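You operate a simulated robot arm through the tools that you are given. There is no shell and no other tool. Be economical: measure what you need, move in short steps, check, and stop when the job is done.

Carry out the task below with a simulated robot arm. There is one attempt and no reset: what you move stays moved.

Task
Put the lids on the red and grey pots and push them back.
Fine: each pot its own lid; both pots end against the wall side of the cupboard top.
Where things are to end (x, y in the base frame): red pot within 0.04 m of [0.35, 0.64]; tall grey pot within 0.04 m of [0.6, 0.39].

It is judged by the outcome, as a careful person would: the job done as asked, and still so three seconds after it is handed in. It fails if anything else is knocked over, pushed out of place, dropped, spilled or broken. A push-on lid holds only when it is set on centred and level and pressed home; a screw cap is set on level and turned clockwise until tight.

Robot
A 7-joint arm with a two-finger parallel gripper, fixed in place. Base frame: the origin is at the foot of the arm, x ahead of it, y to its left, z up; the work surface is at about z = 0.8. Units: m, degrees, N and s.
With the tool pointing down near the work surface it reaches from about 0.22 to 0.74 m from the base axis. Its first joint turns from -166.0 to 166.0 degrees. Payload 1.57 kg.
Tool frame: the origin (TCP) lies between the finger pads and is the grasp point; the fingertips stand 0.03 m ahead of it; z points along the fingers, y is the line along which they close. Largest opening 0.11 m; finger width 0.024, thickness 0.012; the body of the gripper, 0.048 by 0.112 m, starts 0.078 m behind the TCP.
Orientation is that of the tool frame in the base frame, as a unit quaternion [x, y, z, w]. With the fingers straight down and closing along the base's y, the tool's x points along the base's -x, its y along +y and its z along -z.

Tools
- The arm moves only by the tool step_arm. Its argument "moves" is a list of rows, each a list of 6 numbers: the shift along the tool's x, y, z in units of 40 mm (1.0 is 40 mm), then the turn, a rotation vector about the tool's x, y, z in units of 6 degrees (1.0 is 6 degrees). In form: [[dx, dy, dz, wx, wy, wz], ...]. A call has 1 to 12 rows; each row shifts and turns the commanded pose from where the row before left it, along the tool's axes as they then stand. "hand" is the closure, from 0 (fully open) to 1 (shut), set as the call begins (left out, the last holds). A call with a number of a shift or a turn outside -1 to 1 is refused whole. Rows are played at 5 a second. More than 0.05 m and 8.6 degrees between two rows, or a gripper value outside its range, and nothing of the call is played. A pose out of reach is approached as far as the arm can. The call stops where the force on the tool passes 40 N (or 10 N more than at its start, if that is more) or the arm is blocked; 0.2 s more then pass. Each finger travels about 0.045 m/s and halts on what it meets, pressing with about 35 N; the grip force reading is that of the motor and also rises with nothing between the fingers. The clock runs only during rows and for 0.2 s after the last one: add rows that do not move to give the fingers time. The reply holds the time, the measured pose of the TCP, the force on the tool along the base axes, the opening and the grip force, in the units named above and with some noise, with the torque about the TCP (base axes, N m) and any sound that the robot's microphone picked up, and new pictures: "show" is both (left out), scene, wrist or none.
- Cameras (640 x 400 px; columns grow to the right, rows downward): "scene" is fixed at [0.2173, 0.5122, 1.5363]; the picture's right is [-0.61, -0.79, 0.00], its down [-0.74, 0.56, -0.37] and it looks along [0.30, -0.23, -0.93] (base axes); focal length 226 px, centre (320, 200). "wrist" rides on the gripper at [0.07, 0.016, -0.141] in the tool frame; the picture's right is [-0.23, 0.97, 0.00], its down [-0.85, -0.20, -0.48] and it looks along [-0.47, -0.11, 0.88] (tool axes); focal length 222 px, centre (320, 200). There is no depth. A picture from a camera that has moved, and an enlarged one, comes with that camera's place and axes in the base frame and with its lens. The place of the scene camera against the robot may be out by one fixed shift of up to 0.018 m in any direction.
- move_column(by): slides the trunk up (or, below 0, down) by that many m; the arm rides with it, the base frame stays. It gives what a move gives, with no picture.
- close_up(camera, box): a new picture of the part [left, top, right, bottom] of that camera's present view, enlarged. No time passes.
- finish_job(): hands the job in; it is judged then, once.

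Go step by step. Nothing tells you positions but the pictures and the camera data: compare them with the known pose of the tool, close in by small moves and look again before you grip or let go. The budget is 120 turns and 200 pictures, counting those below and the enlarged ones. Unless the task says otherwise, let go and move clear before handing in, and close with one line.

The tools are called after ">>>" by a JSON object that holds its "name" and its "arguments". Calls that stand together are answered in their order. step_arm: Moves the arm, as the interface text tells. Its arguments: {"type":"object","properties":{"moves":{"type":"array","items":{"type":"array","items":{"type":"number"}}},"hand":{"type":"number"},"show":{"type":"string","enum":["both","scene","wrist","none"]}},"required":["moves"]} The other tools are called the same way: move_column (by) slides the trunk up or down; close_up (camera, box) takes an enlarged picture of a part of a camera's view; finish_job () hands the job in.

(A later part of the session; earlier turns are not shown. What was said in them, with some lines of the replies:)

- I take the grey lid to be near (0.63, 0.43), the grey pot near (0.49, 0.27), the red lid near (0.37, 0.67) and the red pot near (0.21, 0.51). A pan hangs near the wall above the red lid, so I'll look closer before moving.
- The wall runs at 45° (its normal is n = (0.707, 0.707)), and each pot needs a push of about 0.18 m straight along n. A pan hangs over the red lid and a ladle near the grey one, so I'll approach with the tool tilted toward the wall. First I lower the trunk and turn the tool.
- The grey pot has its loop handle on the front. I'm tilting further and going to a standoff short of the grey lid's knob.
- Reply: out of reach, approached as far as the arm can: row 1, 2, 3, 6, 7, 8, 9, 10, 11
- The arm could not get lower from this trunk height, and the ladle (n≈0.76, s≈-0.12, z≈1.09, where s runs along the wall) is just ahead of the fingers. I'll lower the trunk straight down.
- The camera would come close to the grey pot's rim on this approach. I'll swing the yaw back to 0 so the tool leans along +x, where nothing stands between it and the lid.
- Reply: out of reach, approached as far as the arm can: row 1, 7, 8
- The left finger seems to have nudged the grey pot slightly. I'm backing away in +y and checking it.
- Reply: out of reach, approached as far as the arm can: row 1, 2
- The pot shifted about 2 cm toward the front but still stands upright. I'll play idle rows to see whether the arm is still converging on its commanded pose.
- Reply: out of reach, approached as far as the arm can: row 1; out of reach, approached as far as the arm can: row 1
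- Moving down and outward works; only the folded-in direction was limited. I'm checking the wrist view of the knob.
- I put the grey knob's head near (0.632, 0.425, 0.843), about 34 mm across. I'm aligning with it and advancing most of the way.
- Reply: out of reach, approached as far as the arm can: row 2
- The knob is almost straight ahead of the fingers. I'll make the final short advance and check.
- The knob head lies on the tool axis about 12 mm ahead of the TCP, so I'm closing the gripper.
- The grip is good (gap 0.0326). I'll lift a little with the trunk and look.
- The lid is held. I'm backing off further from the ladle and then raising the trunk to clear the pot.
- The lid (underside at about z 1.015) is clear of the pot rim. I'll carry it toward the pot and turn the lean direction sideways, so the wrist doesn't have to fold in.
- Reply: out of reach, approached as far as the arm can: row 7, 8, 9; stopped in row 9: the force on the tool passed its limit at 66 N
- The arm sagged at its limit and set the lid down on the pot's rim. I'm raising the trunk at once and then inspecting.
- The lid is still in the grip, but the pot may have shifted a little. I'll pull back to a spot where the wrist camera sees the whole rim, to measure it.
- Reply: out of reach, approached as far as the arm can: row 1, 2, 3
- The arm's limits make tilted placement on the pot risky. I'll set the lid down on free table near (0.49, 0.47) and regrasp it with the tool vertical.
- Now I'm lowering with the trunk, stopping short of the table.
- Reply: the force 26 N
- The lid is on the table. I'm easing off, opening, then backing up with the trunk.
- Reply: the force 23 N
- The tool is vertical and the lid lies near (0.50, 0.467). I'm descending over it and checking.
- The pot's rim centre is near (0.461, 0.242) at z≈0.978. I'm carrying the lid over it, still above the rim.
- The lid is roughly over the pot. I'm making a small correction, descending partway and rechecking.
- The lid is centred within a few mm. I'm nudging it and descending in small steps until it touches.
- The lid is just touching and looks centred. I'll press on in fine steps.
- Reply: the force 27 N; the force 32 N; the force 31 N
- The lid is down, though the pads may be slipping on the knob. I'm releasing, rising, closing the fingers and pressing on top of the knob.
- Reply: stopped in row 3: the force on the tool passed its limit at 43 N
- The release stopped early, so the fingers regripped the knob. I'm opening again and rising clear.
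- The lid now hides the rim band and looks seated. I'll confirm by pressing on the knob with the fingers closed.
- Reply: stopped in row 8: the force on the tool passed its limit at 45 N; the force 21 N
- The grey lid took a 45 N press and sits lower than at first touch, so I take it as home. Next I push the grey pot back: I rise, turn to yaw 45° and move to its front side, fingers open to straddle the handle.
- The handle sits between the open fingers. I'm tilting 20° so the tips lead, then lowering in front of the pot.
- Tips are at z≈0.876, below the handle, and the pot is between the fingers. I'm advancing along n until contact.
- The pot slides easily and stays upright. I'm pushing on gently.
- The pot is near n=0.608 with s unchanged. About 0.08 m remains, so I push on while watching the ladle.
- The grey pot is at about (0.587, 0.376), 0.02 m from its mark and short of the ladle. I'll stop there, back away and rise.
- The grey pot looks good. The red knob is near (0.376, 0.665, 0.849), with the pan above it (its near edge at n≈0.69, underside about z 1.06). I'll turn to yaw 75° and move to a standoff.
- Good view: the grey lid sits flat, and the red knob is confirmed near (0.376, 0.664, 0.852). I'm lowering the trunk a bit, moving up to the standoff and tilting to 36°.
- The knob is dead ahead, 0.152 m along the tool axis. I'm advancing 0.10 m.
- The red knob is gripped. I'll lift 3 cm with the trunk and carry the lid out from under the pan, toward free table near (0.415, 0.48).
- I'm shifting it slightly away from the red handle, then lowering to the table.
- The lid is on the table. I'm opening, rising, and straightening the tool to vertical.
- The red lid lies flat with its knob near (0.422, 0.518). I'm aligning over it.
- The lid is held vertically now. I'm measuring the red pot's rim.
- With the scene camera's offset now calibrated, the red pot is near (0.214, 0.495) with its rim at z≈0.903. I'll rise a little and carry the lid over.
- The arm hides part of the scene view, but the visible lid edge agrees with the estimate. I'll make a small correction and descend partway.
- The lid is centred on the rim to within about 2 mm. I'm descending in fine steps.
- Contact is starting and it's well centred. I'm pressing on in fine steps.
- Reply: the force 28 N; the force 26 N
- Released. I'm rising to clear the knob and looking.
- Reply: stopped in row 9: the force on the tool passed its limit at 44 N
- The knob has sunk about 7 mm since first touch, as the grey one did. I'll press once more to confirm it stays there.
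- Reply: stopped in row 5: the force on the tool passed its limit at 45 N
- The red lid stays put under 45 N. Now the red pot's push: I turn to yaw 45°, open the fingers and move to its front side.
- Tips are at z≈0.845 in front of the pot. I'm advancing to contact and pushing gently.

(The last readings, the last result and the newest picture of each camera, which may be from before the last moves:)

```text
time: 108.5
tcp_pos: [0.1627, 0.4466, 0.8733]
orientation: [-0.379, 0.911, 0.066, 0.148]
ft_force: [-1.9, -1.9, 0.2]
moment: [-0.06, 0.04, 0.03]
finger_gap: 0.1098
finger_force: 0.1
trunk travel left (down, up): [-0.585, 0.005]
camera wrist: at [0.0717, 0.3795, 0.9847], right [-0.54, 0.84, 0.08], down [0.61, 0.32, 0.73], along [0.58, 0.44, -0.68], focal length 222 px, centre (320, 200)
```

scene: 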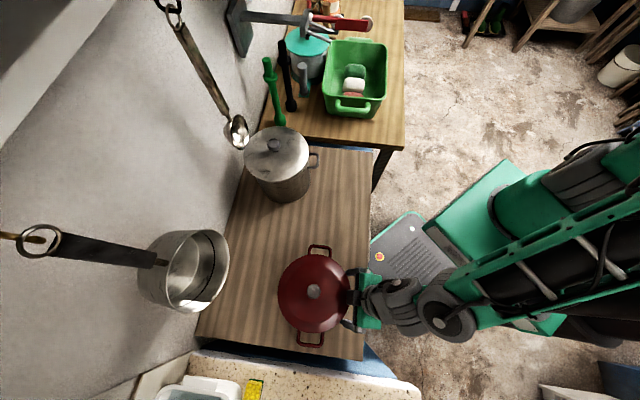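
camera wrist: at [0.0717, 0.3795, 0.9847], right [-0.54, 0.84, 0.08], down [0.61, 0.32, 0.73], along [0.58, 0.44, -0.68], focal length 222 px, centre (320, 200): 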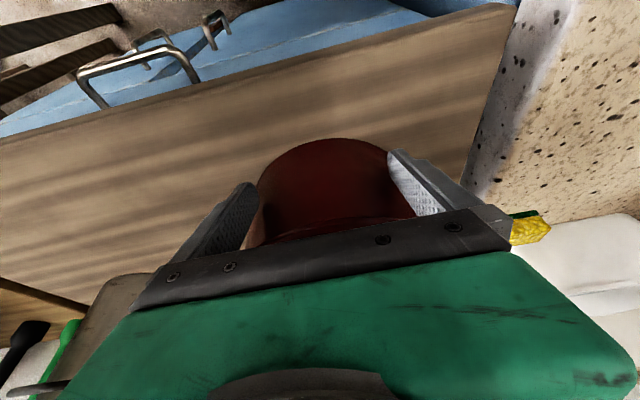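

>>> {"name": "step_arm", "arguments": {"moves": [[-0.285, 0.012, 0.095, 0, 0, 0], [-0.285, 0.012, 0.095, 0, 0, 0], [-0.285, 0.012, 0.095, 0, 0, 0], [-0.285, 0.012, 0.095, 0, 0, 0], [-0.285, 0.012, 0.095, 0, 0, 0], [-0.285, 0.012, 0.095, 0, 0, 0], [-0.285, 0.012, 0.095, 0, 0, 0], [-0.285, 0.012, 0.095, 0, 0, 0]]}}

>>> {"name": "close_up", "arguments": {"camera": "scene", "box": [180, 220, 380, 360]}}

```text
time: 110.3
tcp_pos: [0.2267, 0.5189, 0.8744]
orientation: [-0.379, 0.911, 0.065, 0.15]
ft_force: [-1.3, -1.7, -1.4]
moment: [-0.03, 0.03, 0.06]
finger_gap: 0.1102
finger_force: 0.0
trunk travel left (down, up): [-0.585, 0.005]
camera wrist: at [0.1362, 0.45, 0.9856], right [-0.54, 0.84, 0.08], down [0.61, 0.32, 0.73], along [0.58, 0.44, -0.68], focal length 222 px, centre (320, 200)
```

scene: 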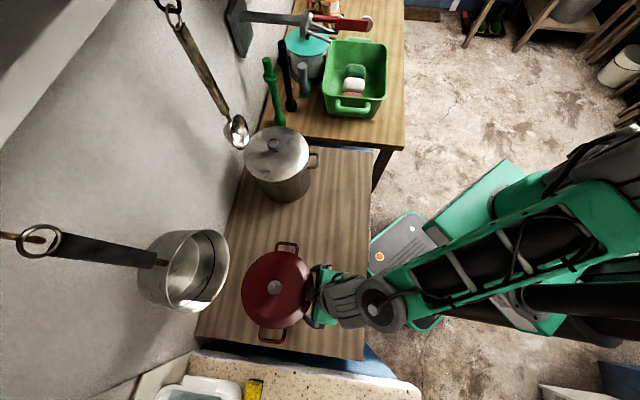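
wrist: 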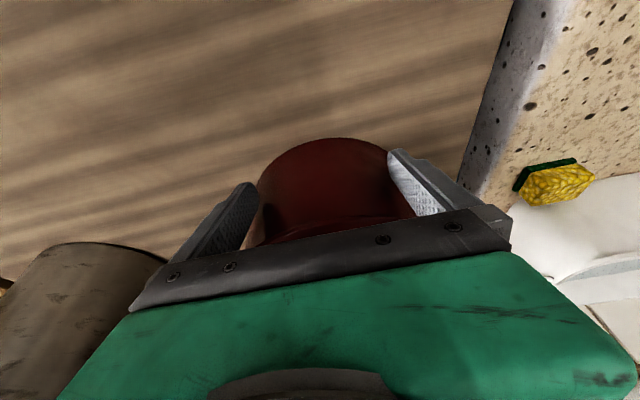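

```text
2.86 times, centred on (280, 290) of scene
camera zoom: at [0.2173, 0.5122, 1.5363], right [-0.61, -0.79, 0.0], down [-0.74, 0.56, -0.37], along [0.3, -0.23, -0.93], focal length 647 px, centre (434, -57)
```

zoom: 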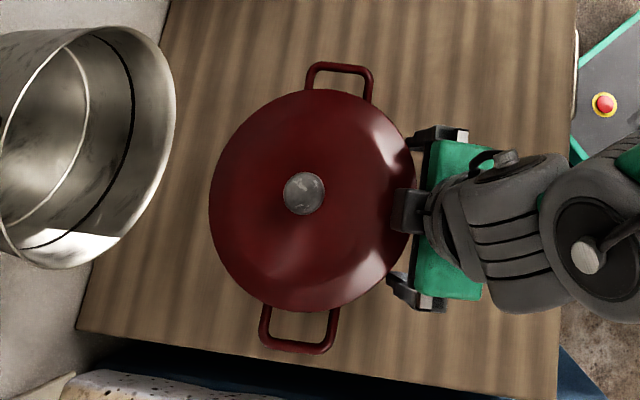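

The pot is near (0.293, 0.578), about 0.08 m to go. I'm continuing toward n≈0.69.

>>> {"name": "step_arm", "arguments": {"moves": [[-0.285, 0.012, 0.095, 0, 0, 0], [-0.285, 0.012, 0.095, 0, 0, 0], [-0.285, 0.012, 0.095, 0, 0, 0], [-0.285, 0.012, 0.095, 0, 0, 0], [-0.285, 0.012, 0.095, 0, 0, 0]]}}

>>> {"name": "close_up", "arguments": {"camera": "scene", "box": [180, 220, 380, 360]}}

```text
time: 111.5
tcp_pos: [0.2663, 0.5627, 0.8736]
orientation: [-0.379, 0.911, 0.066, 0.148]
ft_force: [-1.5, -1.7, -0.1]
moment: [-0.03, 0.06, -0.07]
finger_gap: 0.1099
finger_force: 0.0
trunk travel left (down, up): [-0.585, 0.005]
camera wrist: at [0.1764, 0.4948, 0.985], right [-0.54, 0.84, 0.08], down [0.61, 0.32, 0.73], along [0.58, 0.44, -0.68], focal length 222 px, centre (320, 200)
```

scene: 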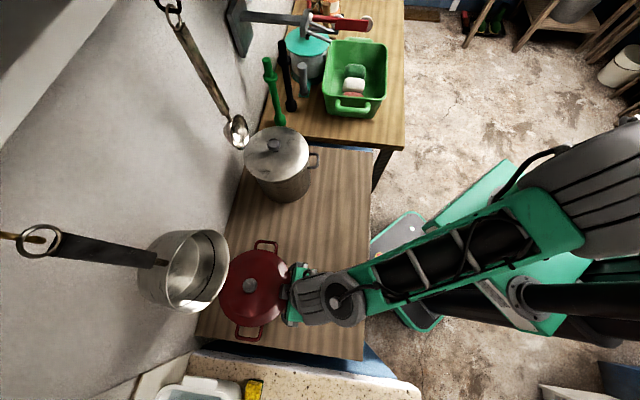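
wrist: 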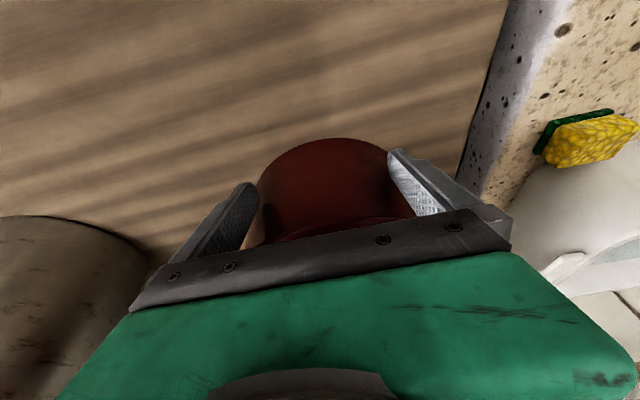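

```text
2.86 times, centred on (280, 290) of scene
camera zoom: at [0.2173, 0.5122, 1.5363], right [-0.61, -0.79, 0.0], down [-0.74, 0.56, -0.37], along [0.3, -0.23, -0.93], focal length 647 px, centre (434, -57)
```

zoom: 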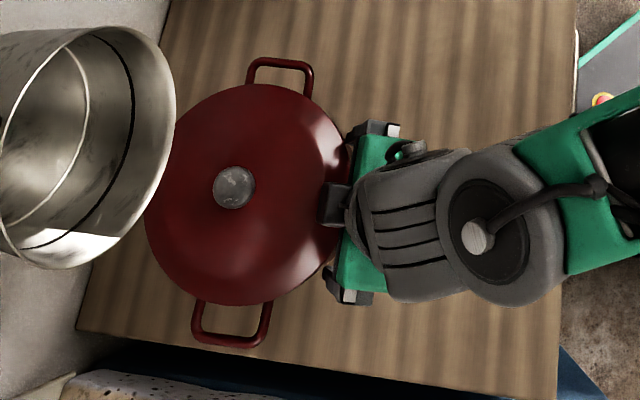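

>>> {"name": "step_arm", "arguments": {"moves": [[-0.2, 0.01, 0.067, 0, 0, 0], [-0.1, 0, 0.033, 0, 0, 0]], "show": "none"}}

>>> {"name": "step_arm", "arguments": {"moves": [[0.47, 0, -0.158, 0, 0, 0], [0.9, 0, -0.3, 0, 0, 0], [0.9, 0, -0.3, 0, 0, 0], [0.9, 0, -0.3, 0, 0, 0], [-0.28, 0, -0.86, 0, 0, 0], [-0.28, 0, -0.86, 0, 0, 0], [-0.28, 0, -0.86, 0, 0, 0], [-0.28, 0, -0.86, 0, 0, 0]]}}

>>> {"name": "close_up", "arguments": {"camera": "scene", "box": [180, 90, 380, 350]}}

>>> {"name": "close_up", "arguments": {"camera": "wrist", "box": [100, 0, 500, 220]}}

```text
time: 112.1
tcp_pos: [0.2762, 0.571, 0.8742]
orientation: [-0.378, 0.911, 0.065, 0.149]
ft_force: [-2.5, -2.6, -0.2]
moment: [-0.14, 0.04, 0.02]
finger_gap: 0.11
finger_force: 0.1
trunk travel left (down, up): [-0.585, 0.005]
```

```text
time: 113.9
tcp_pos: [0.1802, 0.4731, 1.0172]
orientation: [-0.378, 0.911, 0.066, 0.149]
ft_force: [0.5, 0.1, -0.2]
moment: [0.01, -0.01, 0.02]
finger_gap: 0.1098
finger_force: 0.1
trunk travel left (down, up): [-0.585, 0.005]
camera wrist: at [0.0904, 0.4053, 1.1289], right [-0.54, 0.84, 0.08], down [0.61, 0.32, 0.73], along [0.58, 0.44, -0.68], focal length 222 px, centre (320, 200)
```

scene: 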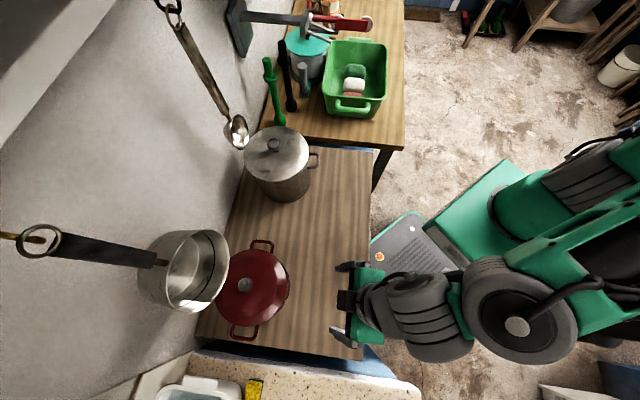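
wrist: 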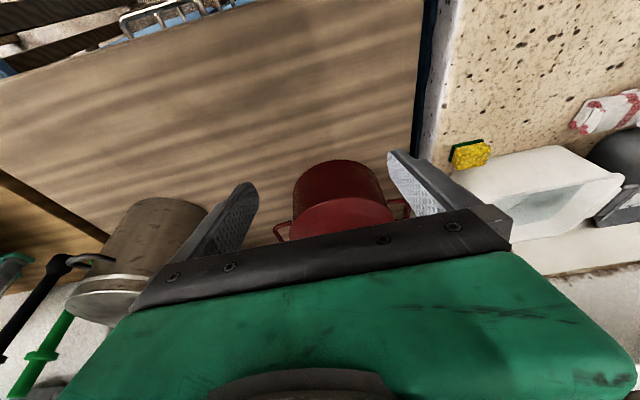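

```text
1.54 times, centred on (280, 220) of scene
camera zoom: at [0.2173, 0.5122, 1.5363], right [-0.61, -0.79, 0.0], down [-0.74, 0.56, -0.37], along [0.3, -0.23, -0.93], focal length 348 px, centre (382, 169)
```

zoom: 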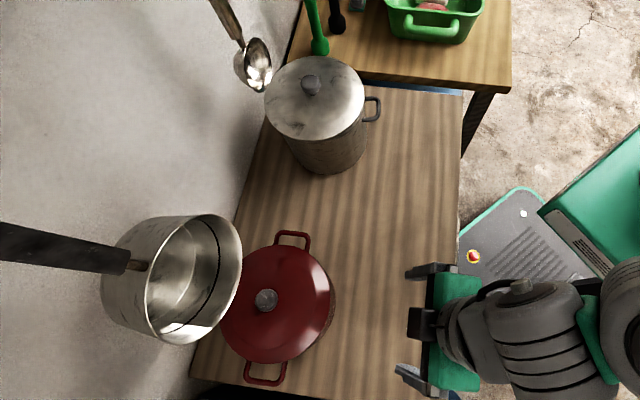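

```text
1.60 times, centred on (300, 110) of wrist
camera zoom: at [0.0904, 0.4053, 1.1289], right [-0.54, 0.84, 0.08], down [0.61, 0.32, 0.73], along [0.58, 0.44, -0.68], focal length 355 px, centre (352, 344)
```

zoom: 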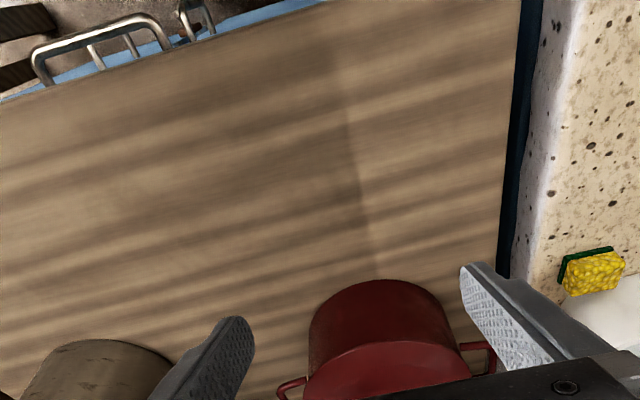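

Both pots stand upright with their own lids on. By my estimate red is at about (0.339, 0.634) and grey at about (0.586, 0.378), both within tolerance, and the gripper is empty and clear. I'm handing in.

>>> {"name": "finish_job", "arguments": {}}

```text
The job is handed in.
```

Both lids are pressed on and both pots are pushed back to the wall side: by my camera estimates, red is about 0.013 m and grey about 0.02 m from their marks. Early on a finger nudged the grey pot about 2 cm, and its lid touched the rim once before placing; both were put right.
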